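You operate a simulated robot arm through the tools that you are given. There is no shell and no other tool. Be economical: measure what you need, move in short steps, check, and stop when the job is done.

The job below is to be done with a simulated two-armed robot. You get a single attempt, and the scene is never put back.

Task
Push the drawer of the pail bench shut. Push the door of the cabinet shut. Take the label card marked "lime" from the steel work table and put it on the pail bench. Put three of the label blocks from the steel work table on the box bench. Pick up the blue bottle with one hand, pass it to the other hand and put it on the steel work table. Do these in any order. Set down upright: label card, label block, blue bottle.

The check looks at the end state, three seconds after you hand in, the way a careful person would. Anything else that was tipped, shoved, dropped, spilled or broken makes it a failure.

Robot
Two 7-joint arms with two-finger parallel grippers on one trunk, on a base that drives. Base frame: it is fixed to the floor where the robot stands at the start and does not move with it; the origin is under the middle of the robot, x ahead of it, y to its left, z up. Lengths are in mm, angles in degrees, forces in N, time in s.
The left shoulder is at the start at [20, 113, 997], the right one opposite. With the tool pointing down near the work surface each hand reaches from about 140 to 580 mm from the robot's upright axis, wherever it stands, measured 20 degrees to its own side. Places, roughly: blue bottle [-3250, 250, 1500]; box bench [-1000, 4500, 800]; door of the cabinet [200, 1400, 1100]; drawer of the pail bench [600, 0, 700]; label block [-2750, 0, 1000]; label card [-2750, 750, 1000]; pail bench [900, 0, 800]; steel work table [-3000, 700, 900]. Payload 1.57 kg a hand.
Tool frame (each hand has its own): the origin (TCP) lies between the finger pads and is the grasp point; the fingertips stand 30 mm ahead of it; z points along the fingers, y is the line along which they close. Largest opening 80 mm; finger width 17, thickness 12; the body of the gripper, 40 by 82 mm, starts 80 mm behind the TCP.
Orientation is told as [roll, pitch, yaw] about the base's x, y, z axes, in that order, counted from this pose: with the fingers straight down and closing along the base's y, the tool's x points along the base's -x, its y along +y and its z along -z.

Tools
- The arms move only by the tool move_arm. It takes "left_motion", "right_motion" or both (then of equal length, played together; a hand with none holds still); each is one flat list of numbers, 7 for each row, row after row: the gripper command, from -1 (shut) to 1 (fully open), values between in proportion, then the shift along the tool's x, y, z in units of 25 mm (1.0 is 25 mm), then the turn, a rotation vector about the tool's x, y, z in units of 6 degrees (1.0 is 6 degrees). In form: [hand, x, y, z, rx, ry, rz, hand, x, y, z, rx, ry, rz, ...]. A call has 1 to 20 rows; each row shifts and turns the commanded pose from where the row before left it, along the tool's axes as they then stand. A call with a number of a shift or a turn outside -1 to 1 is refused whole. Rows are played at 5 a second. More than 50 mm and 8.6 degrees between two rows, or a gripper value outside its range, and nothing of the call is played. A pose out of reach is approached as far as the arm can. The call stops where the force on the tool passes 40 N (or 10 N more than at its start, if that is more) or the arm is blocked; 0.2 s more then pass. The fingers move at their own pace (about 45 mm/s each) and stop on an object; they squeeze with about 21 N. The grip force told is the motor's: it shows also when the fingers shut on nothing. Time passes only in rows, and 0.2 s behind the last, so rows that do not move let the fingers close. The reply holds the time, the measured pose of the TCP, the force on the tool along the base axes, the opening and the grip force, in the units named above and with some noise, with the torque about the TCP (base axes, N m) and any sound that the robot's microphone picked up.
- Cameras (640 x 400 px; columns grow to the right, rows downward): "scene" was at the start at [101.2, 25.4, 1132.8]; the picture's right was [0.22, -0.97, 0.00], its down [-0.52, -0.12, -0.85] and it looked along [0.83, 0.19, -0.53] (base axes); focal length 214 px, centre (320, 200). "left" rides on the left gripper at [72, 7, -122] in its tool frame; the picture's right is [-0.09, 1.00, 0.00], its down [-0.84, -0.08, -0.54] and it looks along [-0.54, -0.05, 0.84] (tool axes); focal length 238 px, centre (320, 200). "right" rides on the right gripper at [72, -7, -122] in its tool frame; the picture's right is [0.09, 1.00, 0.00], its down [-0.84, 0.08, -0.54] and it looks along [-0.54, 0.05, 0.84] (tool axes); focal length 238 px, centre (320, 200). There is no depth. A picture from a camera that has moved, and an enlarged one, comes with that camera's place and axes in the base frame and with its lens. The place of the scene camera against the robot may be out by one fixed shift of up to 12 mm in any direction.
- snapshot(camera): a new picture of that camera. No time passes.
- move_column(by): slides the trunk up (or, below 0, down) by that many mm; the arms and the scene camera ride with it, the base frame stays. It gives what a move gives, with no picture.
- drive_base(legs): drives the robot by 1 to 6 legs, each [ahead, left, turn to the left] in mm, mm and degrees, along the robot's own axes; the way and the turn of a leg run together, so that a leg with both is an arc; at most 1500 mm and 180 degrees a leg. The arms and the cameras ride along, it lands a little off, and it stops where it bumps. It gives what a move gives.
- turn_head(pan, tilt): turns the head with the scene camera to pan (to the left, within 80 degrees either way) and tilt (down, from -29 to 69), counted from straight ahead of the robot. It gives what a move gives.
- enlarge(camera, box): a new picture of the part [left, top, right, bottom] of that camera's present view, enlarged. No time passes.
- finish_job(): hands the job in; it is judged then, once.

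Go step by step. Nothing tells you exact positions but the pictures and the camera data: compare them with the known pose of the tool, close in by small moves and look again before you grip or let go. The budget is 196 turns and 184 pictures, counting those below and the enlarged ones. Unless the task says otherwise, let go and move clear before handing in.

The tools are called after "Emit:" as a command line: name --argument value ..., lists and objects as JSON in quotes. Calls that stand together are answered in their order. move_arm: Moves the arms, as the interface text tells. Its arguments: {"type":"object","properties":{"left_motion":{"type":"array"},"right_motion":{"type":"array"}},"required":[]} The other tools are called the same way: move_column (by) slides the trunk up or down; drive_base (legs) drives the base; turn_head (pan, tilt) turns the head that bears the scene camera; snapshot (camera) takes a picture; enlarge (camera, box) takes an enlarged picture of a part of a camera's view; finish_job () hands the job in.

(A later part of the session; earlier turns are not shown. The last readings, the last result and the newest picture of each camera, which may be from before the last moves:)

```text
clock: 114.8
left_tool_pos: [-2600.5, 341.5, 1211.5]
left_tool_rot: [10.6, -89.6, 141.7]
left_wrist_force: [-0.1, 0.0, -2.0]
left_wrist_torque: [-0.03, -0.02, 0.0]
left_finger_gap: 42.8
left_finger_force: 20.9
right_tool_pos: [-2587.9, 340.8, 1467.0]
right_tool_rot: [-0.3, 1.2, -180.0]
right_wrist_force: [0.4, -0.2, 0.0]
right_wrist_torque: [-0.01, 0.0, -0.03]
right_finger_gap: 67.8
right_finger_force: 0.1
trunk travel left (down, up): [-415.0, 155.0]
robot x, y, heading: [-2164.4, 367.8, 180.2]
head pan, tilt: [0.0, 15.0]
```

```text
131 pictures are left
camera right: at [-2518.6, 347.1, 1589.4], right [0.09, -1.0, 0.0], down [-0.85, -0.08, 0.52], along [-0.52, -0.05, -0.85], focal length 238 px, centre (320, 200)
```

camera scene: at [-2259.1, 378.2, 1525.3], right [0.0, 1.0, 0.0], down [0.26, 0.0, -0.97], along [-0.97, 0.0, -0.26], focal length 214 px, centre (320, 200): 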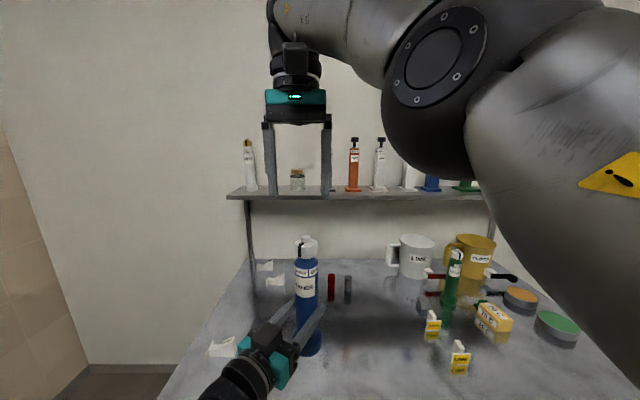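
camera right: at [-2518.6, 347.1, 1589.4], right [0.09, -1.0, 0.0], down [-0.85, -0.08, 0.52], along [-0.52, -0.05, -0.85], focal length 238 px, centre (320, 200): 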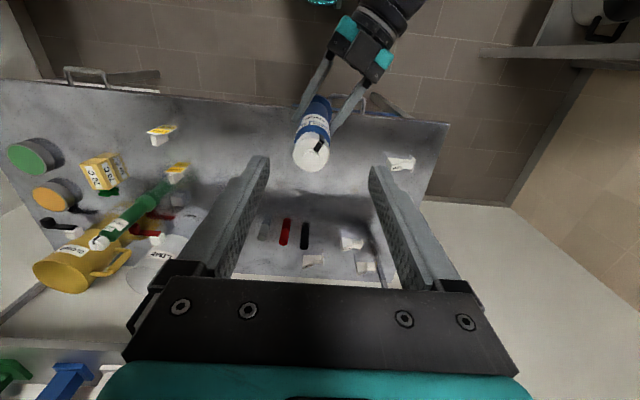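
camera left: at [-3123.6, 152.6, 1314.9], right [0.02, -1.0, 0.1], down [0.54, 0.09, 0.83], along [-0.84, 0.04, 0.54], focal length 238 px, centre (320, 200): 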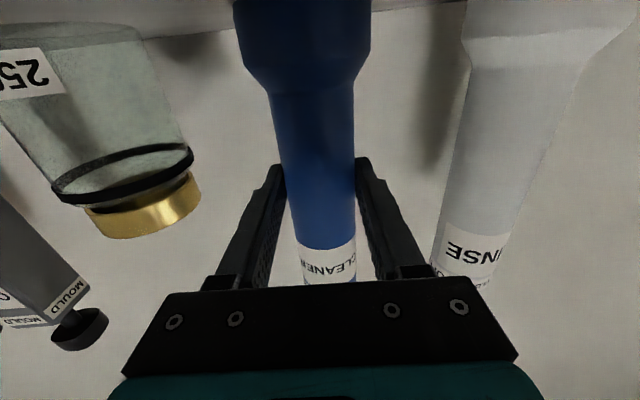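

Bottle sits almost under the right hand; cap top ≈1360. Small lateral correction, then lower the right hand around the upper body.

Emit:
move_arm --right_motion '[0.7, -0.56, -0.25, 0, 0, 0, 0, 0.7, 0, 0, 0.78, 0, 0, 0, 0.7, 0, 0, 0.78, 0, 0, 0, 0.7, 0, 0, 0.78, 0, 0, 0, 0.7, 0, 0, 0.78, 0, 0, 0, 0.7, 0, 0, 0.78, 0, 0, 0]'

Emit:
snapshot --camera "right"

Emit:
snapshot --camera "scene"

```text
clock: 116.2
left_tool_pos: [-2599.8, 341.3, 1212.0]
left_tool_rot: [5.8, -89.6, 146.4]
left_wrist_force: [-0.4, 0.0, -1.0]
left_wrist_torque: [0.02, -0.03, 0.0]
left_finger_gap: 43.1
left_finger_force: 20.5
right_tool_pos: [-2591.3, 345.1, 1367.7]
right_tool_rot: [-0.2, 1.2, -179.9]
right_wrist_force: [0.2, 0.5, 0.2]
right_wrist_torque: [-0.03, 0.01, 0.04]
right_finger_gap: 67.7
right_finger_force: 0.1
right hand out of reach, approached as far as the arm can: row 1
trunk travel left (down, up): [-415.0, 155.0]
robot x, y, heading: [-2157.8, 371.8, 179.9]
head pan, tilt: [0.0, 15.0]
```

```text
130 pictures are left
camera right: at [-2521.4, 351.6, 1489.6], right [0.09, -1.0, 0.0], down [-0.85, -0.08, 0.52], along [-0.52, -0.05, -0.85], focal length 238 px, centre (320, 200)
```

right: 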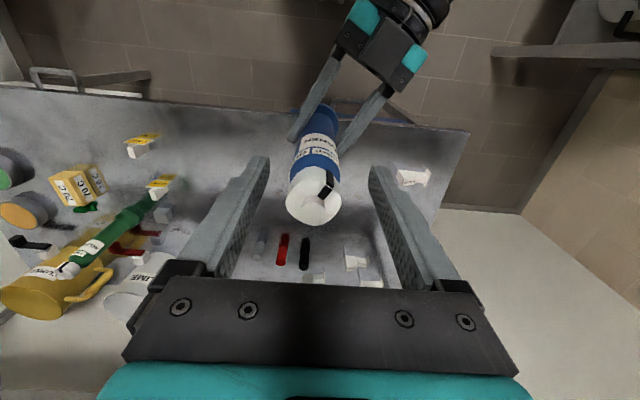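

```text
129 pictures are left
camera scene: at [-2259.8, 378.0, 1525.2], right [0.0, 1.0, 0.0], down [0.26, 0.0, -0.97], along [-0.97, 0.0, -0.26], focal length 214 px, centre (320, 200)
```

scene: 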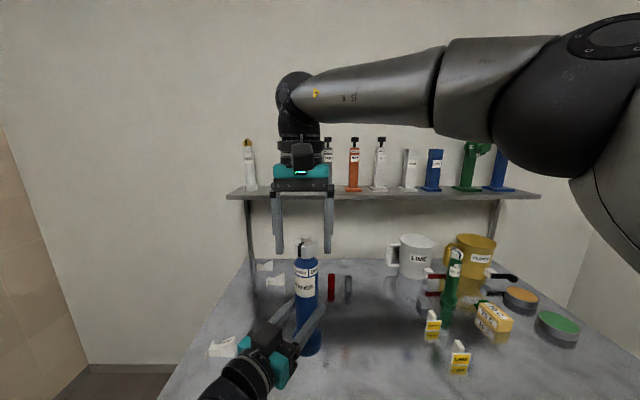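

Emit:
move_arm --right_motion '[0.7, -0.5, -0.1, 0.3, 0, 0, 0, 0.7, 0, 0, 0.7, 0, 0, 0, 0.7, 0, 0, 0.7, 0, 0, 0, 0.7, 0, 0, 0.7, 0, 0, 0, 0.7, 0, 0, 0.6, 0, 0, 0]'

Emit:
snapshot --camera "right"

Emit:
enlarge --camera "scene" --box '[200, 180, 400, 400]'

```text
clock: 117.4
left_tool_pos: [-2599.3, 341.3, 1212.5]
left_tool_rot: [4.7, -89.6, 147.5]
left_wrist_force: [0.2, -0.3, -2.2]
left_wrist_torque: [-0.01, -0.02, 0.01]
left_finger_gap: 43.0
left_finger_force: 20.7
right_tool_pos: [-2601.1, 346.9, 1291.5]
right_tool_rot: [-0.1, 1.3, -179.8]
right_wrist_force: [-0.5, -1.3, -0.1]
right_wrist_torque: [-0.01, -0.02, 0.02]
right_finger_gap: 67.9
right_finger_force: 0.0
trunk travel left (down, up): [-415.0, 155.0]
robot x, y, heading: [-2159.2, 377.2, 179.9]
head pan, tilt: [0.0, 15.0]
```

```text
128 pictures are left
camera right: at [-2532.1, 354.2, 1413.7], right [0.09, -1.0, 0.0], down [-0.85, -0.08, 0.52], along [-0.52, -0.05, -0.85], focal length 238 px, centre (320, 200)
```

right: 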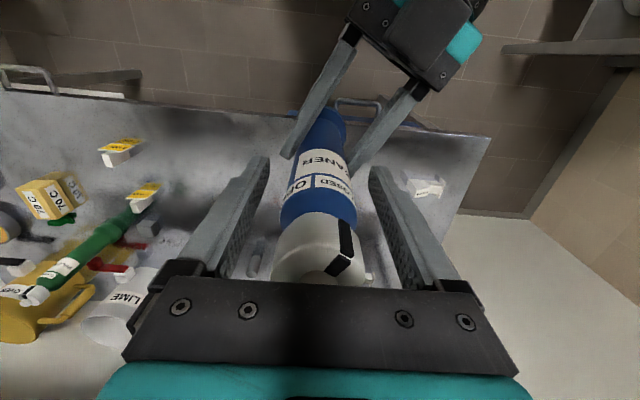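

```text
1.82 times, centred on (300, 290) of scene
camera zoom: at [-2259.7, 377.8, 1525.2], right [0.0, 1.0, 0.0], down [0.26, 0.0, -0.97], along [-0.97, 0.0, -0.26], focal length 390 px, centre (356, 36)
```

zoom: 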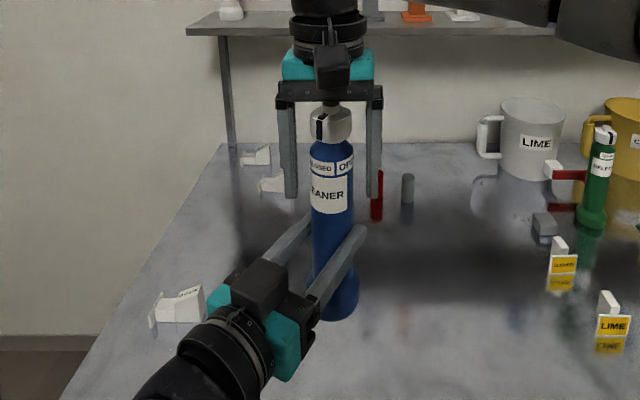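

The right fingers straddle the upper body. Closing the right hand.

Emit:
move_arm --right_motion '[-1, 0, 0, 0, 0, 0, 0, -1, 0, 0, 0, 0, 0, 0, -1, 0, 0, 0, 0, 0, 0, -1, 0, 0, 0, 0, 0, 0, -1, 0, 0, 0, 0, 0, 0]'

Emit:
snapshot --camera "right"

```text
clock: 118.6
left_tool_pos: [-2600.2, 341.3, 1212.7]
left_tool_rot: [1.9, -89.6, 150.3]
left_wrist_force: [-1.2, 4.1, -1.8]
left_wrist_torque: [0.08, -0.05, 0.06]
left_finger_gap: 43.2
left_finger_force: 21.2
right_tool_pos: [-2602.1, 348.0, 1292.2]
right_tool_rot: [-0.1, 1.3, -179.9]
right_wrist_force: [-0.3, -3.8, 0.9]
right_wrist_torque: [-0.39, -0.02, -0.02]
right_finger_gap: 42.9
right_finger_force: 20.6
trunk travel left (down, up): [-415.0, 155.0]
robot x, y, heading: [-2159.7, 373.2, 179.8]
head pan, tilt: [0.0, 15.0]
```

```text
126 pictures are left
camera right: at [-2531.9, 354.0, 1413.9], right [0.09, -1.0, 0.0], down [-0.85, -0.08, 0.52], along [-0.52, -0.05, -0.85], focal length 238 px, centre (320, 200)
```

right: 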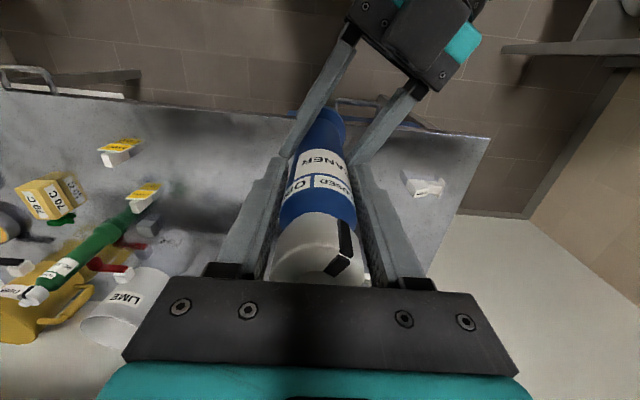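

Both hold it. Releasing with the left hand and withdrawing along its fingers.

Emit:
move_arm --left_motion '[0.6, 0, 0, 0, 0, 0, 0, 0.6, 0, 0, 0, 0, 0, 0, 0.6, 0, 0, -0.4, 0, 0, 0, 0.6, 0, 0, -0.6, 0, 0, 0, 0.6, 0, 0, -0.8, 0, 0, 0, 0.6, 0, 0, -0.8, 0, 0, 0, 0.6, 0, 0, -0.8, 0, 0, 0, 0.6, 0, 0.8, -0.6, 0, 0, 0, 0.6, 0, 0.8, -0.5, 0, 0, 0, 0.6, 0, 0.8, 0, 0, 0, 0, 0.6, 0, 0.8, 0, 0, 0, 0, 0.6, 0, 0.8, 0, 0, 0, 0, 0.6, 0, 0.8, 0, 0, 0, 0]'

Emit:
snapshot --camera "scene"

```text
clock: 121.4
left_tool_pos: [-2567.7, 183.1, 1202.5]
left_tool_rot: [-2.1, -89.6, 154.3]
left_wrist_force: [-0.9, 0.4, 0.1]
left_wrist_torque: [-0.01, -0.04, 0.0]
left_finger_gap: 64.0
left_finger_force: 0.1
left hand out of reach, approached as far as the arm can: row 7, 8
right_tool_pos: [-2602.9, 348.4, 1291.4]
right_tool_rot: [-0.2, 1.3, -179.8]
right_wrist_force: [0.0, 0.1, -0.5]
right_wrist_torque: [-0.02, -0.05, 0.01]
right_finger_gap: 42.8
right_finger_force: 20.8
trunk travel left (down, up): [-415.0, 155.0]
robot x, y, heading: [-2160.3, 370.2, 180.3]
head pan, tilt: [0.0, 15.0]
```

```text
125 pictures are left
camera scene: at [-2259.7, 377.4, 1525.2], right [0.0, 1.0, 0.0], down [0.26, 0.0, -0.97], along [-0.97, 0.0, -0.26], focal length 214 px, centre (320, 200)
```

scene: 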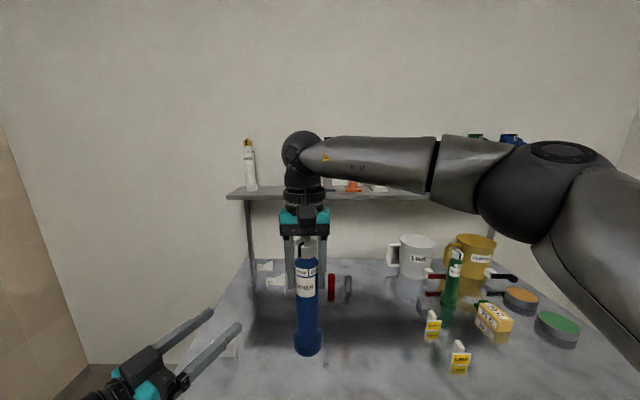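

Hand-over done. I'll raise the left hand, drive so that the bottle is over a free spot (about (−2800,440)), then lower.

Emit:
move_arm --left_motion '[0.6, -1, 0, 0, 0, 0, 0, 0.6, -1, 0, 0, 0, 0, 0, 0.6, -1, 0, 0, 0, 0, 0, 0.6, -1, 0, 0, 0, 0, 0, 0.6, -1, 0, 0, 0, 0, 0, 0.6, -1, 0, 0, 0, 0, 0]'

Emit:
drive_base --legs '[[200, -90, 0]]'

Emit:
move_column --by -200

Emit:
snapshot --camera "scene"

Emit:
snapshot --camera "right"

```text
clock: 122.8
left_tool_pos: [-2568.7, 183.8, 1352.0]
left_tool_rot: [2.2, -89.6, 150.0]
left_wrist_force: [0.3, 0.0, -0.2]
left_wrist_torque: [0.0, -0.02, -0.05]
left_finger_gap: 64.0
left_finger_force: 0.0
right_tool_pos: [-2600.1, 349.2, 1291.9]
right_tool_rot: [-0.2, 1.3, -179.9]
right_wrist_force: [0.2, -0.5, 0.5]
right_wrist_torque: [-0.01, -0.03, -0.06]
right_finger_gap: 42.6
right_finger_force: 21.2
trunk travel left (down, up): [-415.0, 155.0]
robot x, y, heading: [-2158.4, 372.3, 180.0]
head pan, tilt: [0.0, 15.0]
```

```text
clock: 124.5
left_tool_pos: [-2770.5, 277.5, 1353.2]
left_tool_rot: [4.1, -89.5, 148.1]
left_wrist_force: [-0.1, -0.2, 0.0]
left_wrist_torque: [-0.01, 0.01, 0.0]
left_finger_gap: 64.2
left_finger_force: 0.0
right_tool_pos: [-2801.4, 441.7, 1291.4]
right_tool_rot: [-0.2, 1.3, -180.0]
right_wrist_force: [0.4, 0.2, 0.3]
right_wrist_torque: [0.02, -0.04, 0.02]
right_finger_gap: 42.7
right_finger_force: 21.0
trunk travel left (down, up): [-415.0, 155.0]
robot x, y, heading: [-2362.7, 465.7, 179.7]
head pan, tilt: [0.0, 15.0]
```

```text
clock: 126.7
left_tool_pos: [-2769.3, 277.9, 1152.7]
left_tool_rot: [6.2, -89.6, 146.2]
left_wrist_force: [-0.1, -0.6, 0.2]
left_wrist_torque: [0.02, 0.03, 0.02]
left_finger_gap: 64.0
left_finger_force: 0.1
right_tool_pos: [-2800.8, 441.2, 1092.8]
right_tool_rot: [-0.3, 1.4, -180.0]
right_wrist_force: [0.9, -0.8, 0.4]
right_wrist_torque: [0.0, 0.0, 0.01]
right_finger_gap: 42.6
right_finger_force: 21.5
trunk travel left (down, up): [-215.0, 355.0]
robot x, y, heading: [-2360.0, 464.0, 179.7]
head pan, tilt: [0.0, 15.0]
```

```text
124 pictures are left
camera scene: at [-2459.6, 469.9, 1325.3], right [0.0, 1.0, 0.0], down [0.26, 0.0, -0.97], along [-0.97, 0.0, -0.26], focal length 214 px, centre (320, 200)
```

scene: 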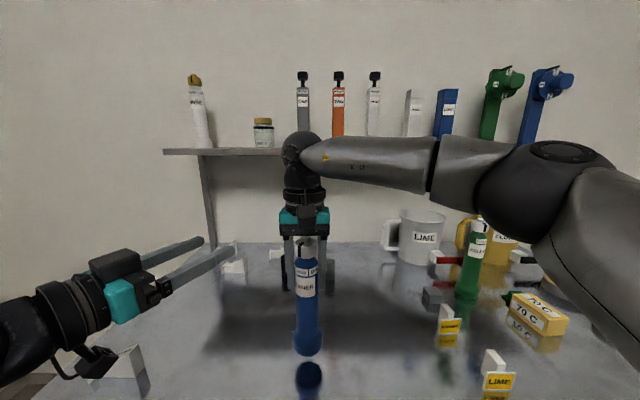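

```text
123 pictures are left
camera right: at [-2732.0, 446.9, 1214.1], right [0.09, -1.0, 0.0], down [-0.85, -0.08, 0.52], along [-0.52, -0.05, -0.85], focal length 238 px, centre (320, 200)
```

right: 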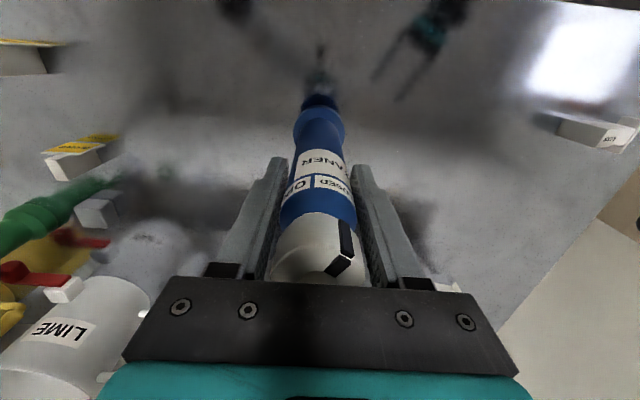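

From the reflection in the table, the bottle's foot is only ~10–15 mm above the table (table z≈907). Lowering gently with the arm.

Emit:
move_arm --right_motion '[-1, 0, 0, 0.1, 0, 0, 0, -1, 0, 0, 0.1, 0, 0, 0, -1, 0, 0, 0.1, 0, 0, 0, -1, 0, 0, 0.1, 0, 0, 0]'

Emit:
enlarge --camera "scene" --box '[240, 280, 380, 400]'

```text
clock: 127.7
left_tool_pos: [-2769.2, 278.0, 1152.8]
left_tool_rot: [5.2, -89.5, 147.0]
left_wrist_force: [0.9, -0.3, 0.5]
left_wrist_torque: [-0.03, 0.02, 0.01]
left_finger_gap: 64.3
left_finger_force: 0.1
right_tool_pos: [-2799.9, 441.5, 1080.3]
right_tool_rot: [-0.2, 1.3, 180.0]
right_wrist_force: [0.7, 0.0, 0.0]
right_wrist_torque: [-0.02, -0.02, 0.0]
right_finger_gap: 42.5
right_finger_force: 21.1
trunk travel left (down, up): [-215.0, 355.0]
robot x, y, heading: [-2363.2, 461.5, 179.8]
head pan, tilt: [0.0, 15.0]
```

```text
3.33 times, centred on (310, 340) of scene
camera zoom: at [-2459.7, 469.9, 1325.3], right [0.0, 1.0, 0.0], down [0.26, 0.0, -0.97], along [-0.97, 0.0, -0.26], focal length 715 px, centre (353, -267)
```

zoom: 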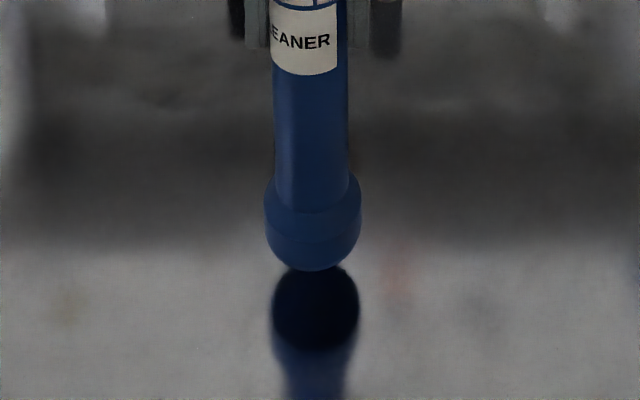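

Reflection says ~30 mm left. Lowering 20 mm more.

Emit:
move_arm --right_motion '[-1, 0, 0, 0.2, 0, 0, 0, -1, 0, 0, 0.2, 0, 0, 0, -1, 0, 0, 0.2, 0, 0, 0, -1, 0, 0, 0.2, 0, 0, 0]'

Emit:
enlarge --camera "scene" --box '[240, 280, 380, 400]'

```text
clock: 128.7
left_tool_pos: [-2768.1, 277.5, 1153.8]
left_tool_rot: [4.5, -89.6, 147.7]
left_wrist_force: [-0.1, 0.0, 0.4]
left_wrist_torque: [-0.01, 0.0, -0.01]
left_finger_gap: 63.8
left_finger_force: 0.0
right_tool_pos: [-2800.2, 440.9, 1061.3]
right_tool_rot: [-0.2, 1.3, -179.9]
right_wrist_force: [-0.6, 0.5, 0.6]
right_wrist_torque: [0.0, 0.0, -0.01]
right_finger_gap: 42.7
right_finger_force: 21.1
trunk travel left (down, up): [-215.0, 355.0]
robot x, y, heading: [-2358.6, 461.4, 179.8]
head pan, tilt: [0.0, 15.0]
```

```text
3.33 times, centred on (310, 340) of scene
camera zoom: at [-2459.7, 469.9, 1325.3], right [0.0, 1.0, 0.0], down [0.26, 0.0, -0.97], along [-0.97, 0.0, -0.26], focal length 715 px, centre (353, -267)
```

zoom: 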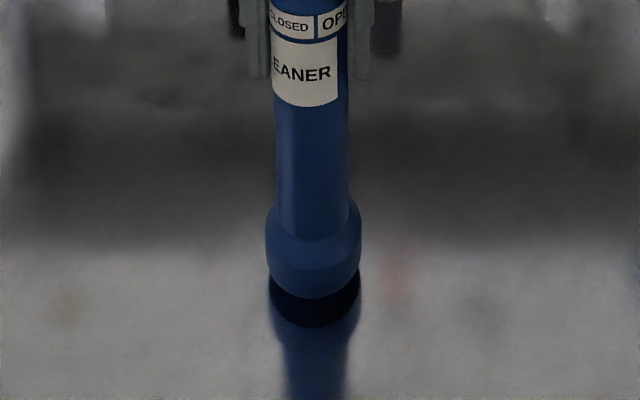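

About 10 mm left; lowering that in fine steps.

Emit:
move_arm --right_motion '[-1, 0, 0, 0.1, 0, 0, 0, -1, 0, 0, 0.1, 0, 0, 0, -1, 0, 0, 0.1, 0, 0, 0, -1, 0, 0, 0.06, 0, 0, 0, -1, 0, 0, 0.03, 0, 0, 0]'

Emit:
enlarge --camera "scene" --box '[240, 280, 380, 400]'

```text
clock: 129.9
left_tool_pos: [-2769.0, 277.1, 1152.3]
left_tool_rot: [5.1, -89.6, 147.1]
left_wrist_force: [0.5, 0.1, 0.7]
left_wrist_torque: [0.0, -0.02, -0.01]
left_finger_gap: 64.0
left_finger_force: 0.0
right_tool_pos: [-2799.9, 441.3, 1051.4]
right_tool_rot: [-0.3, 1.4, -180.0]
right_wrist_force: [0.8, 0.5, -0.5]
right_wrist_torque: [0.0, -0.02, -0.02]
right_finger_gap: 42.6
right_finger_force: 21.6
trunk travel left (down, up): [-215.0, 355.0]
robot x, y, heading: [-2361.4, 461.9, 179.7]
head pan, tilt: [0.0, 15.0]
```

```text
3.33 times, centred on (310, 340) of scene
camera zoom: at [-2459.7, 469.9, 1325.3], right [0.0, 1.0, 0.0], down [0.26, 0.0, -0.97], along [-0.97, 0.0, -0.26], focal length 715 px, centre (353, -267)
```

zoom: 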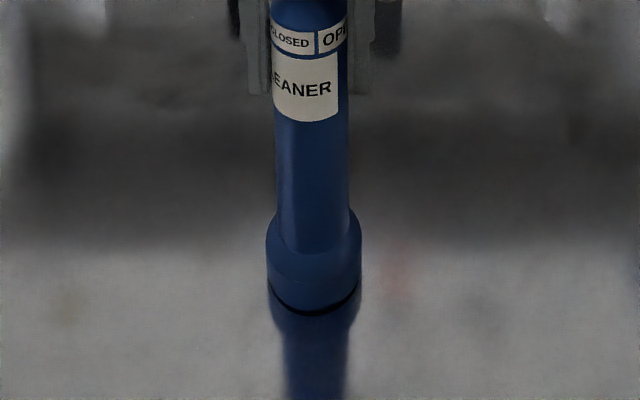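

Emit:
move_arm --right_motion '[-1, 0, 0, 0.03, 0, 0, 0, -1, 0, 0, 0.03, 0, 0, 0, -1, 0, 0, 0.02, 0, 0, 0]'

Emit:
enlarge --camera "scene" --box '[240, 280, 380, 400]'

```text
clock: 130.7
left_tool_pos: [-2770.2, 277.6, 1152.5]
left_tool_rot: [6.2, -89.7, 146.0]
left_wrist_force: [-0.3, 0.7, -1.1]
left_wrist_torque: [0.01, 0.01, -0.02]
left_finger_gap: 64.1
left_finger_force: 0.1
right_tool_pos: [-2800.7, 441.3, 1051.0]
right_tool_rot: [-0.2, 1.2, 179.9]
right_wrist_force: [-0.7, -0.1, 0.6]
right_wrist_torque: [0.11, 0.18, -0.04]
right_finger_gap: 42.4
right_finger_force: 20.8
trunk travel left (down, up): [-215.0, 355.0]
robot x, y, heading: [-2359.8, 462.9, 179.6]
head pan, tilt: [0.0, 15.0]
```

```text
3.33 times, centred on (310, 340) of scene
camera zoom: at [-2459.6, 470.0, 1325.3], right [0.0, 1.0, 0.0], down [0.26, 0.0, -0.97], along [-0.97, 0.0, -0.26], focal length 715 px, centre (353, -267)
```

zoom: 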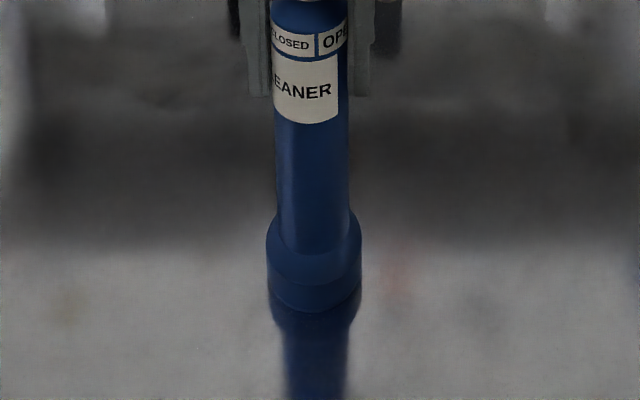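

It has touched down. Opening and lifting the right hand straight up.

Emit:
move_arm --right_motion '[-0.2, 0, 0, 0, 0, 0, 0, 0.6, 0, 0, 0, 0, 0, 0, 0.6, 0, 0, 0, 0, 0, 0, 0.6, 0, 0, 0, 0, 0, 0, 0.6, 0, 0, -0.6, 0, 0, 0, 0.6, 0, 0, -0.8, 0, 0, 0, 0.6, 0, 0, -0.8, 0, 0, 0, 0.6, 0, 0, -0.8, 0, 0, 0, 0.6, 0, 0, -0.8, 0, 0, 0, 0.6, 0, 0, -0.8, 0, 0, 0, 0.6, 0, 0, -0.8, 0, 0, 0, 0.6, 0, 0, -0.8, 0, 0, 0]'

Emit:
snapshot --camera "scene"

```text
clock: 133.3
left_tool_pos: [-2768.9, 278.4, 1152.3]
left_tool_rot: [6.6, -89.6, 145.6]
left_wrist_force: [0.4, -0.1, -0.3]
left_wrist_torque: [-0.01, 0.0, -0.01]
left_finger_gap: 64.0
left_finger_force: 0.1
right_tool_pos: [-2801.7, 439.4, 1203.4]
right_tool_rot: [-0.1, 1.3, -180.0]
right_wrist_force: [-0.1, 0.1, 0.5]
right_wrist_torque: [0.0, -0.02, -0.01]
right_finger_gap: 63.9
right_finger_force: 0.1
trunk travel left (down, up): [-215.0, 355.0]
robot x, y, heading: [-2360.1, 462.5, 179.8]
head pan, tilt: [0.0, 15.0]
```

```text
118 pictures are left
camera scene: at [-2459.2, 469.8, 1325.3], right [0.0, 1.0, 0.0], down [0.26, 0.0, -0.97], along [-0.97, 0.0, -0.26], focal length 214 px, centre (320, 200)
```

scene: 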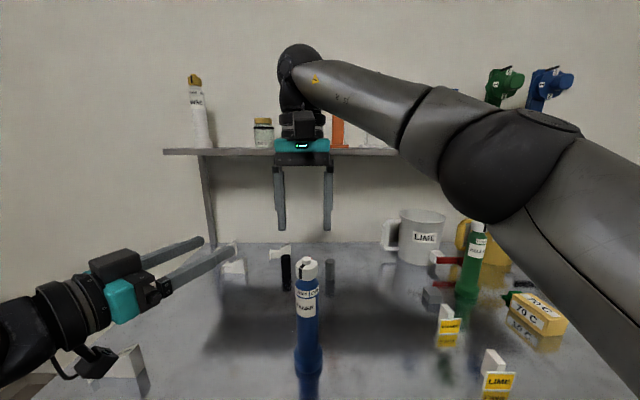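

Bottle is upright on the table. Now turn the left hand to point down again (undo yaw, then pitch), and back off to look at the blocks.

Emit:
move_arm --left_motion '[0.6, 0, 0.5, 0, -1, 0, 0, 0.6, 0, 0.5, 0, -1, 0, 0, 0.6, 0, 0.5, 0, -1, 0, 0, 0.6, 0, 0.5, 0, -1, 0, 0, 0.6, 0, 0.5, 0, -1, 0, 0, 0.6, 0, 0, 0, 0, 1, 0, 0.6, 0, 0, 0, 0, 1, 0, 0.6, 0, 0, 0, 0, 1, 0, 0.6, 0, 0, 0, 0, 1, 0, 0.6, 0, 0, 0, 0, 1, 0, 0.6, 0, 0, 0, 0, 1, 0, 0.6, 0, 0, 0, 0, 1, 0, 0.6, 0, 0, 0, 0, 1, 0, 0.6, 0, 0, 0, 0, 1, 0, 0.6, 0, 0, 0, 0, 1, 0, 0.6, 0, 0, 0, 0, 1, 0, 0.6, 0, 0, 0, 0, 1, 0, 0.6, 0, 0, 0, 0, 1, 0, 0.6, 0, 0, 0, 0, 1, 0, 0.6, 0, 0, 0, 0, 1, 0]'

Emit:
drive_base --legs '[[-200, 0, 0]]'

Emit:
turn_head --pan 20 --tilt 35

Emit:
snapshot --camera "scene"

```text
clock: 137.5
left_tool_pos: [-2810.8, 207.8, 1152.2]
left_tool_rot: [0.2, 0.4, -177.7]
left_wrist_force: [0.1, -0.8, -0.4]
left_wrist_torque: [0.01, 0.02, -0.01]
left_finger_gap: 63.8
left_finger_force: 0.1
left hand out of reach, approached as far as the arm can: row 1, 2, 3, 4, 5
right_tool_pos: [-2804.8, 440.0, 1203.5]
right_tool_rot: [-0.2, 1.2, 180.0]
right_wrist_force: [-0.6, 0.1, 0.7]
right_wrist_torque: [-0.02, 0.0, -0.01]
right_finger_gap: 63.7
right_finger_force: 0.0
trunk travel left (down, up): [-215.0, 355.0]
robot x, y, heading: [-2361.7, 464.6, 179.7]
head pan, tilt: [0.0, 15.0]
```

```text
clock: 139.1
left_tool_pos: [-2608.7, 207.5, 1151.6]
left_tool_rot: [0.4, 0.2, -177.9]
left_wrist_force: [0.5, -0.4, -0.3]
left_wrist_torque: [0.02, 0.02, 0.01]
left_finger_gap: 63.8
left_finger_force: 0.1
right_tool_pos: [-2602.2, 439.7, 1205.3]
right_tool_rot: [-0.3, 1.3, 180.0]
right_wrist_force: [0.8, -0.2, -0.5]
right_wrist_torque: [-0.01, 0.03, -0.01]
right_finger_gap: 63.7
right_finger_force: 0.0
trunk travel left (down, up): [-215.0, 355.0]
robot x, y, heading: [-2161.2, 467.0, 179.8]
head pan, tilt: [0.0, 15.0]
```

```text
clock: 139.9
left_tool_pos: [-2608.1, 207.7, 1153.0]
left_tool_rot: [0.2, 0.4, -177.9]
left_wrist_force: [0.0, -0.5, -0.5]
left_wrist_torque: [-0.02, 0.02, 0.0]
left_finger_gap: 64.1
left_finger_force: 0.1
right_tool_pos: [-2600.9, 439.7, 1204.8]
right_tool_rot: [-0.2, 1.3, 179.8]
right_wrist_force: [0.3, -0.8, -0.3]
right_wrist_torque: [0.02, 0.0, -0.03]
right_finger_gap: 64.0
right_finger_force: 0.1
trunk travel left (down, up): [-215.0, 355.0]
robot x, y, heading: [-2161.7, 463.9, 179.7]
head pan, tilt: [20.0, 35.0]
```

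```text
117 pictures are left
camera scene: at [-2247.8, 439.0, 1293.4], right [-0.34, 0.94, 0.0], down [0.54, 0.19, -0.82], along [-0.77, -0.28, -0.57], focal length 214 px, centre (320, 200)
```

scene: 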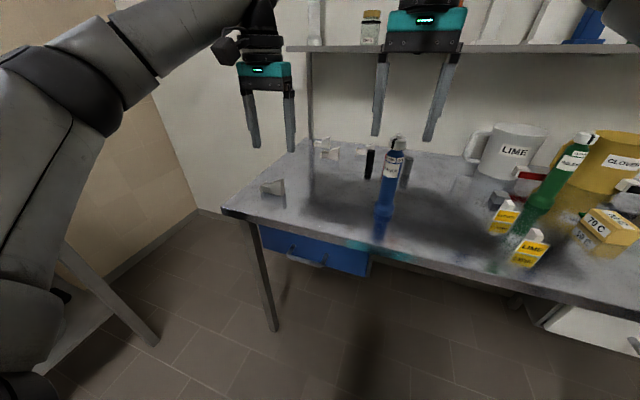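

Block A is near (−2805,52). Drive so that the left hand hovers above it.

Emit:
drive_base --legs '[[190, 155, 0]]'

Emit:
snapshot --camera "left"

Emit:
snapshot --camera "scene"

```text
clock: 141.7
left_tool_pos: [-2798.8, 53.8, 1150.7]
left_tool_rot: [0.2, 0.4, -177.8]
left_wrist_force: [0.2, 0.3, -0.3]
left_wrist_torque: [0.02, -0.04, -0.02]
left_finger_gap: 64.0
left_finger_force: 0.1
right_tool_pos: [-2790.6, 284.3, 1203.8]
right_tool_rot: [-0.2, 1.3, -180.0]
right_wrist_force: [-0.5, 0.4, -0.3]
right_wrist_torque: [0.04, -0.01, 0.03]
right_finger_gap: 64.2
right_finger_force: 0.2
trunk travel left (down, up): [-215.0, 355.0]
robot x, y, heading: [-2347.8, 310.7, 180.0]
head pan, tilt: [20.0, 35.0]
```

```text
116 pictures are left
camera left: at [-2726.8, 50.0, 1271.7], right [-0.05, -1.0, 0.0], down [-0.84, 0.05, 0.54], along [-0.54, 0.03, -0.84], focal length 238 px, centre (320, 200)
```

left: 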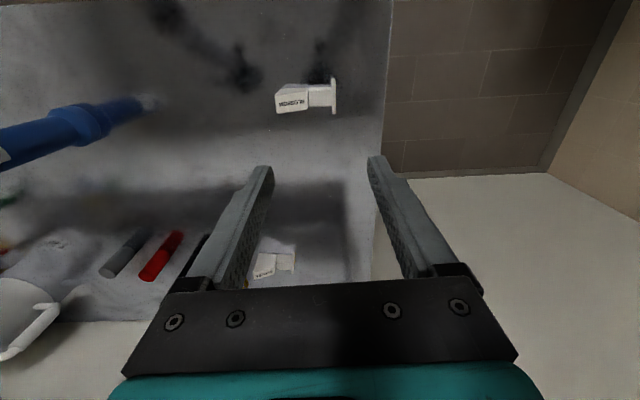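

```text
115 pictures are left
camera scene: at [-2437.2, 284.7, 1293.2], right [-0.34, 0.94, 0.0], down [0.54, 0.19, -0.82], along [-0.77, -0.28, -0.57], focal length 214 px, centre (320, 200)
```

scene: 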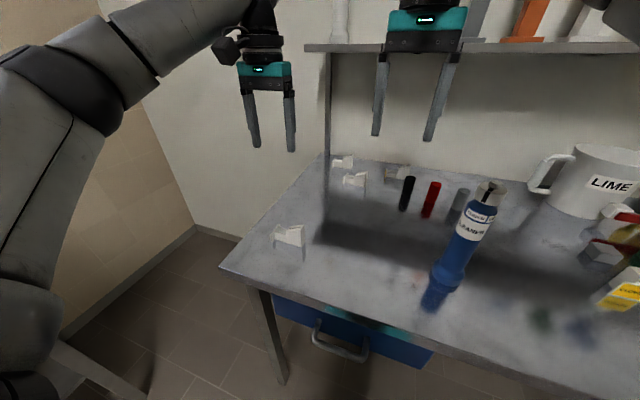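

Emit:
enlarge --camera "left" --box '[250, 60, 370, 130]'

Emit:
enlarge --camera "scene" --box '[240, 140, 420, 270]'

```text
5.33 times, centred on (310, 95) of left
camera zoom: at [-2726.8, 50.0, 1271.7], right [-0.05, -1.0, 0.0], down [-0.84, 0.05, 0.54], along [-0.54, 0.03, -0.84], focal length 1271 px, centre (373, 760)
```

zoom: 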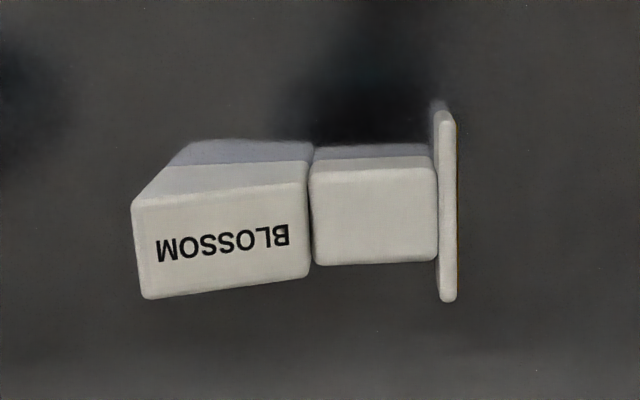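

```text
3.08 times, centred on (330, 205) of scene
camera zoom: at [-2437.2, 284.7, 1293.2], right [-0.34, 0.94, 0.0], down [0.54, 0.19, -0.82], along [-0.77, -0.28, -0.57], focal length 660 px, centre (289, 185)
```

zoom: 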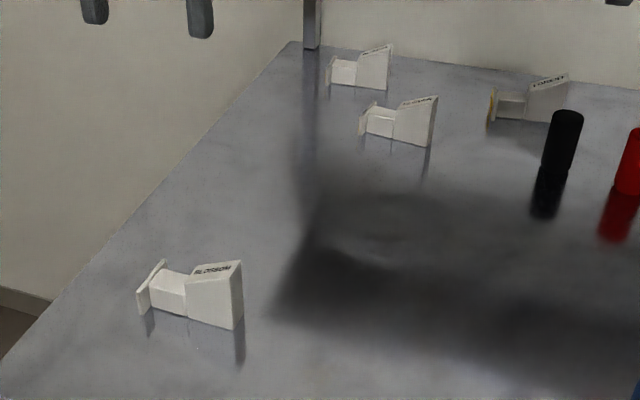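

The block is lying along y: tall slanted "BLOSSOM" part (y≈70–118), lower middle part and an end plate at y≈33; ~90 mm long. I'll rotate the left hand 90° so it closes along x.

Emit:
move_arm --left_motion '[1, 0, 0, 0, 0, 0, 1, 1, 0, 0, 0, 0, 0, 1, 1, 0, 0, 0, 0, 0, 1, 1, 0, 0, 0, 0, 0, 1, 1, 0, 0, 0, 0, 0, 1, 1, 0, 0, 0, 0, 0, 1, 1, 0, 0, 0, 0, 0, 1, 1, 0, 0, 0, 0, 0, 1, 1, 0, 0, 0, 0, 0, 1, 1, 0, 0, 0, 0, 0, 1, 1, 0, 0, 0, 0, 0, 1, 1, 0, 0, 0, 0, 0, 1, 1, 0, 0, 0, 0, 0, 1, 1, 0, 0, 0, 0, 0, 1, 1, 0, 0, 0, 0, 0, 1]'

Emit:
snapshot --camera "left"

```text
clock: 144.9
left_tool_pos: [-2797.2, 54.0, 1152.9]
left_tool_rot: [-0.3, 0.2, 92.1]
left_wrist_force: [-0.2, -0.2, 0.6]
left_wrist_torque: [0.0, 0.02, -0.04]
left_finger_gap: 79.7
left_finger_force: 0.0
right_tool_pos: [-2792.3, 286.0, 1204.9]
right_tool_rot: [-0.2, 1.2, -180.0]
right_wrist_force: [-0.8, 0.7, 0.3]
right_wrist_torque: [-0.01, -0.01, -0.03]
right_finger_gap: 64.1
right_finger_force: 0.0
trunk travel left (down, up): [-215.0, 355.0]
robot x, y, heading: [-2341.7, 306.5, 179.8]
head pan, tilt: [20.0, 35.0]
```

```text
112 pictures are left
camera left: at [-2802.2, -17.7, 1271.9], right [-1.0, 0.06, -0.01], down [0.04, 0.84, 0.54], along [0.04, 0.54, -0.84], focal length 238 px, centre (320, 200)
```

left: 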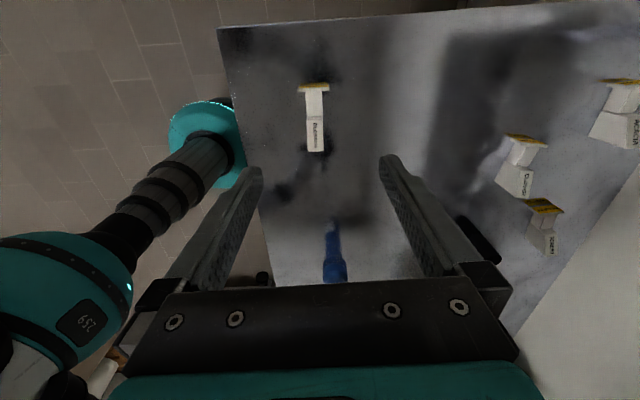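

Emit:
move_arm --left_motion '[1, -0.62, -0.22, 0.8, 0, 0, 0, 1, -0.62, -0.22, 0.8, 0, 0, 0, 1, 0, 0, 0.9, 0, 0, 0, 1, 0, 0, 0.9, 0, 0, 0, 1, 0, 0, 0.9, 0, 0, 0, 1, 0, 0, 0.9, 0, 0, 0, 1, 0, 0, 0.9, 0, 0, 0]'

Emit:
snapshot --camera "left"

Emit:
enlarge --camera "scene" --box '[200, 140, 400, 300]'

```text
clock: 146.5
left_tool_pos: [-2788.3, 84.7, 998.5]
left_tool_rot: [-0.4, 0.2, 92.1]
left_wrist_force: [0.0, -0.2, -0.3]
left_wrist_torque: [0.01, 0.05, -0.01]
left_finger_gap: 79.9
left_finger_force: 0.1
right_tool_pos: [-2790.6, 285.1, 1204.2]
right_tool_rot: [-0.2, 1.3, -180.0]
right_wrist_force: [0.4, -0.4, 1.0]
right_wrist_torque: [0.0, 0.0, 0.03]
right_finger_gap: 64.0
right_finger_force: 0.1
trunk travel left (down, up): [-215.0, 355.0]
robot x, y, heading: [-2346.0, 307.5, 180.1]
head pan, tilt: [20.0, 35.0]
```

```text
111 pictures are left
camera left: at [-2791.7, 13.6, 1118.9], right [-1.0, 0.05, -0.01], down [0.04, 0.84, 0.54], along [0.03, 0.54, -0.84], focal length 238 px, centre (320, 200)
```

left: 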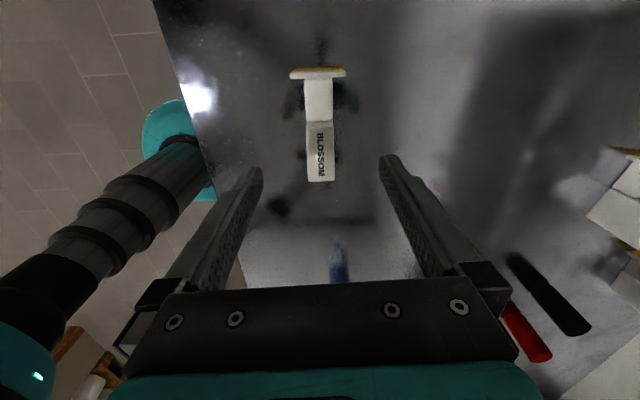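

```text
2.50 times, centred on (300, 220) of scene
camera zoom: at [-2436.7, 285.1, 1293.3], right [-0.34, 0.94, 0.0], down [0.54, 0.19, -0.82], along [-0.77, -0.28, -0.57], focal length 536 px, centre (370, 150)
```

zoom: 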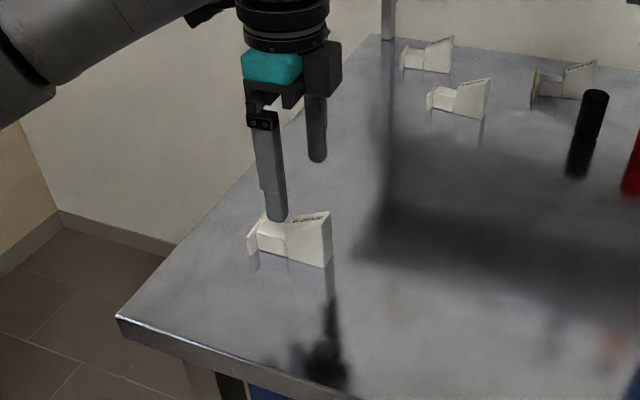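

Well aligned (block ~27 mm thick). Lowering to grip height and closing.

Emit:
move_arm --left_motion '[1, -0.15, 0, 0.8, 0, 0, 0, 1, 0, 0, 0.8, 0, 0, 0, 1, 0, 0, 0.8, 0, 0, 0, 1, 0, 0, 0.6, 0, 0, 0, 1, 0, 0, 0.15, 0, 0, 0]'

Emit:
snapshot --camera "left"

Emit:
enlarge --camera "scene" --box '[200, 140, 400, 300]'

```text
clock: 147.7
left_tool_pos: [-2787.6, 88.2, 920.0]
left_tool_rot: [-0.3, 0.2, 92.2]
left_wrist_force: [-0.3, 0.2, -0.1]
left_wrist_torque: [0.0, 0.01, 0.02]
left_finger_gap: 79.8
left_finger_force: 0.1
right_tool_pos: [-2790.4, 286.0, 1204.8]
right_tool_rot: [-0.2, 1.3, -179.9]
right_wrist_force: [-1.4, -0.7, -1.0]
right_wrist_torque: [-0.02, 0.0, 0.0]
right_finger_gap: 63.8
right_finger_force: 0.0
trunk travel left (down, up): [-215.0, 355.0]
robot x, y, heading: [-2348.1, 308.9, 179.9]
head pan, tilt: [20.0, 35.0]
```

```text
109 pictures are left
camera left: at [-2791.9, 17.3, 1040.6], right [-1.0, 0.05, 0.0], down [0.04, 0.84, 0.54], along [0.03, 0.54, -0.84], focal length 238 px, centre (320, 200)
```

left: 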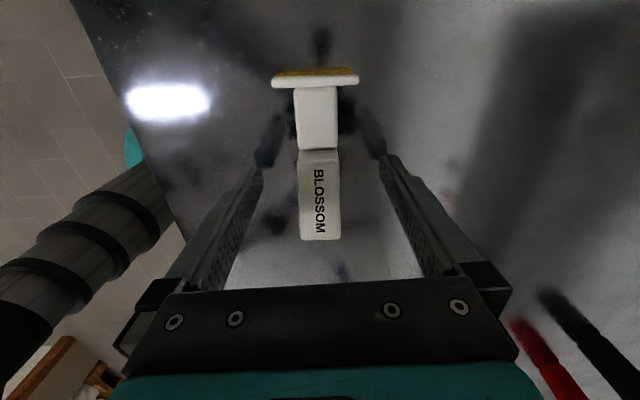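

```text
2.50 times, centred on (300, 220) of scene
camera zoom: at [-2436.6, 285.2, 1293.3], right [-0.34, 0.94, 0.0], down [0.54, 0.19, -0.82], along [-0.77, -0.28, -0.57], focal length 536 px, centre (370, 150)
```

zoom: 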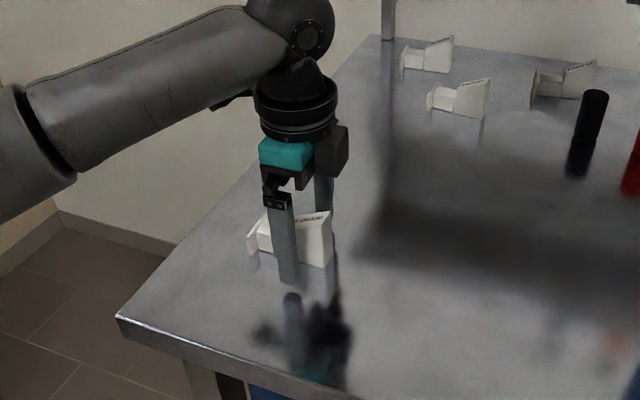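

Emit:
move_arm --left_motion '[-1, 0, 0, 0, 0, 0, 0, -1, 0, 0, 0, 0, 0, 0, -1, 0, 0, 0, 0, 0, 0, -1, 0, 0, 0, 0, 0, 0, -1, 0, 0, 0, 0, 0, 0, -1, 0, 0, -0.4, 0, 0, 0, -1, 0, 0, -0.8, 0, 0, 0, -1, 0, 0, -0.8, 0, 0, 0]'

Emit:
snapshot --camera "left"

Emit:
enlarge --camera "scene" --box '[200, 140, 400, 300]'

```text
clock: 149.5
left_tool_pos: [-2787.0, 88.5, 970.3]
left_tool_rot: [-0.3, 0.2, 92.2]
left_wrist_force: [0.1, 0.6, -0.5]
left_wrist_torque: [0.03, 0.04, 0.0]
left_finger_gap: 23.3
left_finger_force: 21.3
right_tool_pos: [-2791.0, 285.2, 1204.6]
right_tool_rot: [-0.3, 1.3, -179.9]
right_wrist_force: [-0.8, 0.5, 0.1]
right_wrist_torque: [0.01, -0.02, 0.0]
right_finger_gap: 64.2
right_finger_force: 0.1
trunk travel left (down, up): [-215.0, 355.0]
robot x, y, heading: [-2342.7, 310.7, 179.9]
head pan, tilt: [20.0, 35.0]
```

```text
107 pictures are left
camera left: at [-2791.2, 16.5, 1091.1], right [-1.0, 0.05, -0.01], down [0.04, 0.84, 0.54], along [0.03, 0.54, -0.84], focal length 238 px, centre (320, 200)
```

left: 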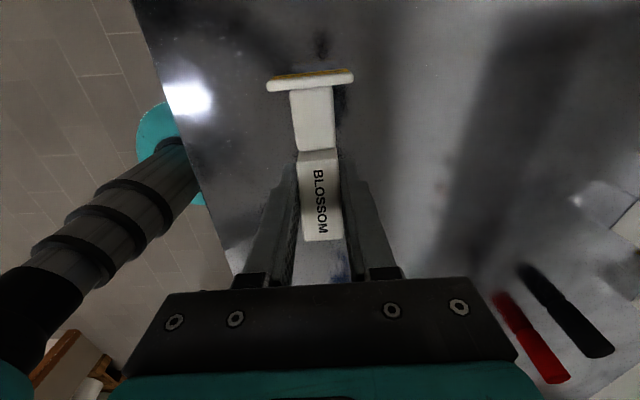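

```text
2.50 times, centred on (300, 220) of scene
camera zoom: at [-2436.6, 285.3, 1293.3], right [-0.34, 0.94, 0.0], down [0.54, 0.19, -0.82], along [-0.77, -0.28, -0.57], focal length 536 px, centre (370, 150)
```

zoom: 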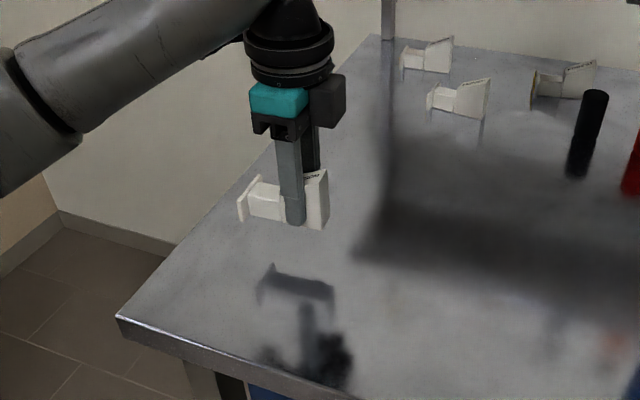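

Block A is held level. The other blocks (B≈(−3142,173), C≈(−3266,91), D≈(−3249,317)) are too deep to reach from the front, so I'll go round to the table's left end. First lift, back off and look there.

Emit:
move_arm --left_motion '[-1, 0, 0, -0.9, 0, 0, 0, -1, 0, 0, -0.9, 0, 0, 0, -1, 0, 0, -0.9, 0, 0, 0, -1, 0, 0, -0.9, 0, 0, 0, -1, 0, 0, -0.9, 0, 0, 0, -1, 0, 0, -0.9, 0, 0, 0, -1, 0, 0, -0.9, 0, 0, 0, -1, 0, 0, -0.9, 0, 0, 0]'

Emit:
drive_base --legs '[[-300, 0, 0]]'

Emit:
turn_head --pan 45 --tilt 35

Emit:
snapshot --camera "scene"

```text
clock: 151.3
left_tool_pos: [-2788.8, 89.8, 1150.0]
left_tool_rot: [-0.4, 0.4, 92.2]
left_wrist_force: [0.4, -0.5, -0.1]
left_wrist_torque: [-0.02, 0.02, -0.03]
left_finger_gap: 23.4
left_finger_force: 21.4
right_tool_pos: [-2790.1, 285.1, 1203.7]
right_tool_rot: [-0.2, 1.4, -180.0]
right_wrist_force: [0.2, -0.9, -0.2]
right_wrist_torque: [-0.01, 0.0, -0.01]
right_finger_gap: 64.0
right_finger_force: 0.0
trunk travel left (down, up): [-215.0, 355.0]
robot x, y, heading: [-2347.2, 311.5, 179.5]
head pan, tilt: [20.0, 35.0]
```

```text
clock: 153.3
left_tool_pos: [-2490.4, 85.9, 1150.7]
left_tool_rot: [-0.2, 0.3, 92.8]
left_wrist_force: [-0.2, -0.1, -0.7]
left_wrist_torque: [0.0, 0.05, 0.0]
left_finger_gap: 23.3
left_finger_force: 20.5
right_tool_pos: [-2495.0, 281.3, 1204.6]
right_tool_rot: [-0.2, 1.3, -179.5]
right_wrist_force: [0.5, -0.2, 0.6]
right_wrist_torque: [-0.01, 0.03, 0.0]
right_finger_gap: 64.1
right_finger_force: 0.0
trunk travel left (down, up): [-215.0, 355.0]
robot x, y, heading: [-2050.4, 309.4, -179.5]
head pan, tilt: [20.0, 35.0]
```

```text
clock: 154.2
left_tool_pos: [-2491.0, 85.8, 1149.5]
left_tool_rot: [-0.3, 0.2, 92.7]
left_wrist_force: [0.1, -0.4, -0.9]
left_wrist_torque: [0.01, 0.0, -0.01]
left_finger_gap: 23.3
left_finger_force: 20.8
right_tool_pos: [-2494.7, 281.7, 1203.9]
right_tool_rot: [-0.3, 1.3, -179.6]
right_wrist_force: [-0.2, -0.1, 0.0]
right_wrist_torque: [0.01, 0.0, 0.0]
right_finger_gap: 64.2
right_finger_force: 0.0
trunk travel left (down, up): [-215.0, 355.0]
robot x, y, heading: [-2052.3, 313.4, -179.4]
head pan, tilt: [45.0, 35.0]
```

```text
105 pictures are left
camera scene: at [-2120.6, 252.5, 1293.3], right [-0.71, 0.7, 0.0], down [0.4, 0.41, -0.82], along [-0.58, -0.58, -0.57], focal length 214 px, centre (320, 200)
```

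scene: 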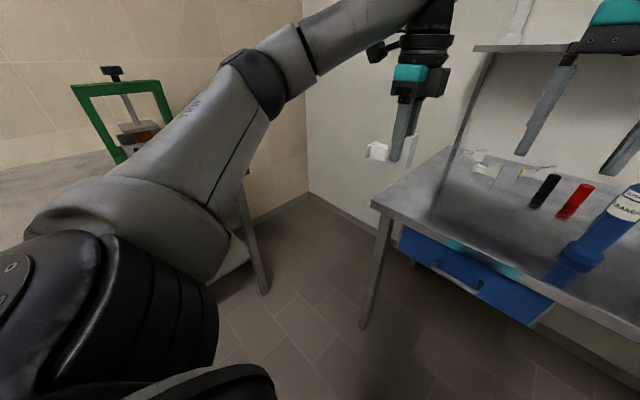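

Space at the left end is ample (side wall y≈−1266, press-table corner (−2437,−566)). I'll tuck both hands and turn to heading 130°.

Emit:
move_arm --left_motion '[-1, 0, -0.8, 0, 0, 0, 0, -1, 0, -0.8, 0, 0, 0, 0, -1, 0, -0.8, 0, 0, 0, 0, -1, 0, -0.8, 0, 0, 0, 0, -1, 0, -0.8, 0, 0, 0, 0, -1, 0, -0.8, 0, 0, 0, 0, -1, 0, -0.8, 0, 0, 0, 0, -1, 0, -0.8, 0, 0, 0, 0]' --right_motion '[1, 0.5, -0.87, 0, 0, 0, 0, 1, 0.5, -0.87, 0, 0, 0, 0, 1, 0.5, -0.87, 0, 0, 0, 0, 1, 0.5, -0.87, 0, 0, 0, 0, 1, 0.5, -0.87, 0, 0, 0, 0, 1, 0.5, -0.87, 0, 0, 0, 0, 1, 0.5, -0.87, 0, 0, 0, 0, 1, 0.5, -0.87, 0, 0, 0, 0]'

Emit:
drive_base --legs '[[0, 0, -50], [-227, 449, 0], [77, 340, 0]]'

Emit:
turn_head --pan 0 --tilt 30

Emit:
snapshot --camera "scene"

```text
clock: 156.0
left_tool_pos: [-2331.7, 92.6, 1151.8]
left_tool_rot: [-0.4, 0.3, 92.7]
left_wrist_force: [0.1, 0.4, -0.2]
left_wrist_torque: [0.0, 0.01, 0.02]
left_finger_gap: 23.3
left_finger_force: 21.1
right_tool_pos: [-2396.8, 457.9, 1206.4]
right_tool_rot: [-0.2, 1.3, -179.4]
right_wrist_force: [-0.9, -1.1, -0.2]
right_wrist_torque: [0.0, 0.04, 0.01]
right_finger_gap: 79.9
right_finger_force: 0.0
trunk travel left (down, up): [-215.0, 355.0]
robot x, y, heading: [-2050.9, 311.4, -180.0]
head pan, tilt: [45.0, 35.0]
```

```text
clock: 163.1
left_tool_pos: [-2898.2, -243.3, 1151.8]
left_tool_rot: [-0.3, 0.1, 43.3]
left_wrist_force: [0.0, 0.3, -0.6]
left_wrist_torque: [0.02, -0.01, -0.01]
left_finger_gap: 23.7
left_finger_force: 21.2
right_tool_pos: [-2666.3, 42.8, 1206.7]
right_tool_rot: [-0.3, 1.2, 131.2]
right_wrist_force: [-1.4, -0.3, -0.2]
right_wrist_torque: [0.05, -0.03, 0.02]
right_finger_gap: 79.8
right_finger_force: 0.1
trunk travel left (down, up): [-215.0, 355.0]
robot x, y, heading: [-2555.9, -317.6, 130.8]
head pan, tilt: [45.0, 35.0]
```

```text
clock: 164.2
left_tool_pos: [-2896.9, -245.1, 1150.8]
left_tool_rot: [-0.2, 0.3, 43.5]
left_wrist_force: [0.2, -0.3, -0.6]
left_wrist_torque: [-0.03, -0.03, 0.0]
left_finger_gap: 23.2
left_finger_force: 20.7
right_tool_pos: [-2665.1, 42.4, 1206.4]
right_tool_rot: [-0.3, 1.3, 131.2]
right_wrist_force: [-0.1, 0.4, 0.0]
right_wrist_torque: [0.02, 0.02, -0.01]
right_finger_gap: 79.9
right_finger_force: 0.2
trunk travel left (down, up): [-215.0, 355.0]
robot x, y, heading: [-2554.6, -313.8, 130.9]
head pan, tilt: [0.0, 30.0]
```

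```text
104 pictures are left
camera scene: at [-2613.8, -233.9, 1301.1], right [0.75, 0.66, 0.0], down [0.33, -0.38, -0.87], along [-0.57, 0.65, -0.5], focal length 214 px, centre (320, 200)
```

scene: 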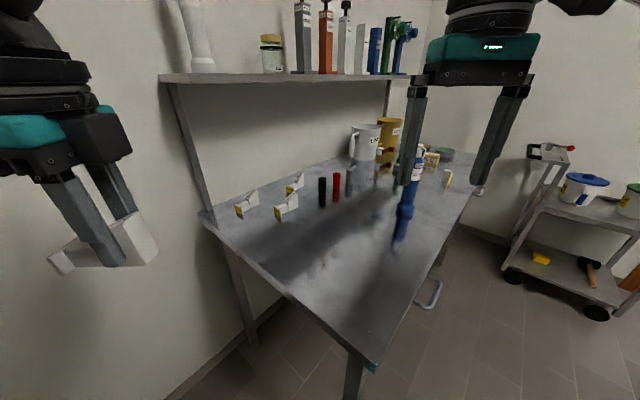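

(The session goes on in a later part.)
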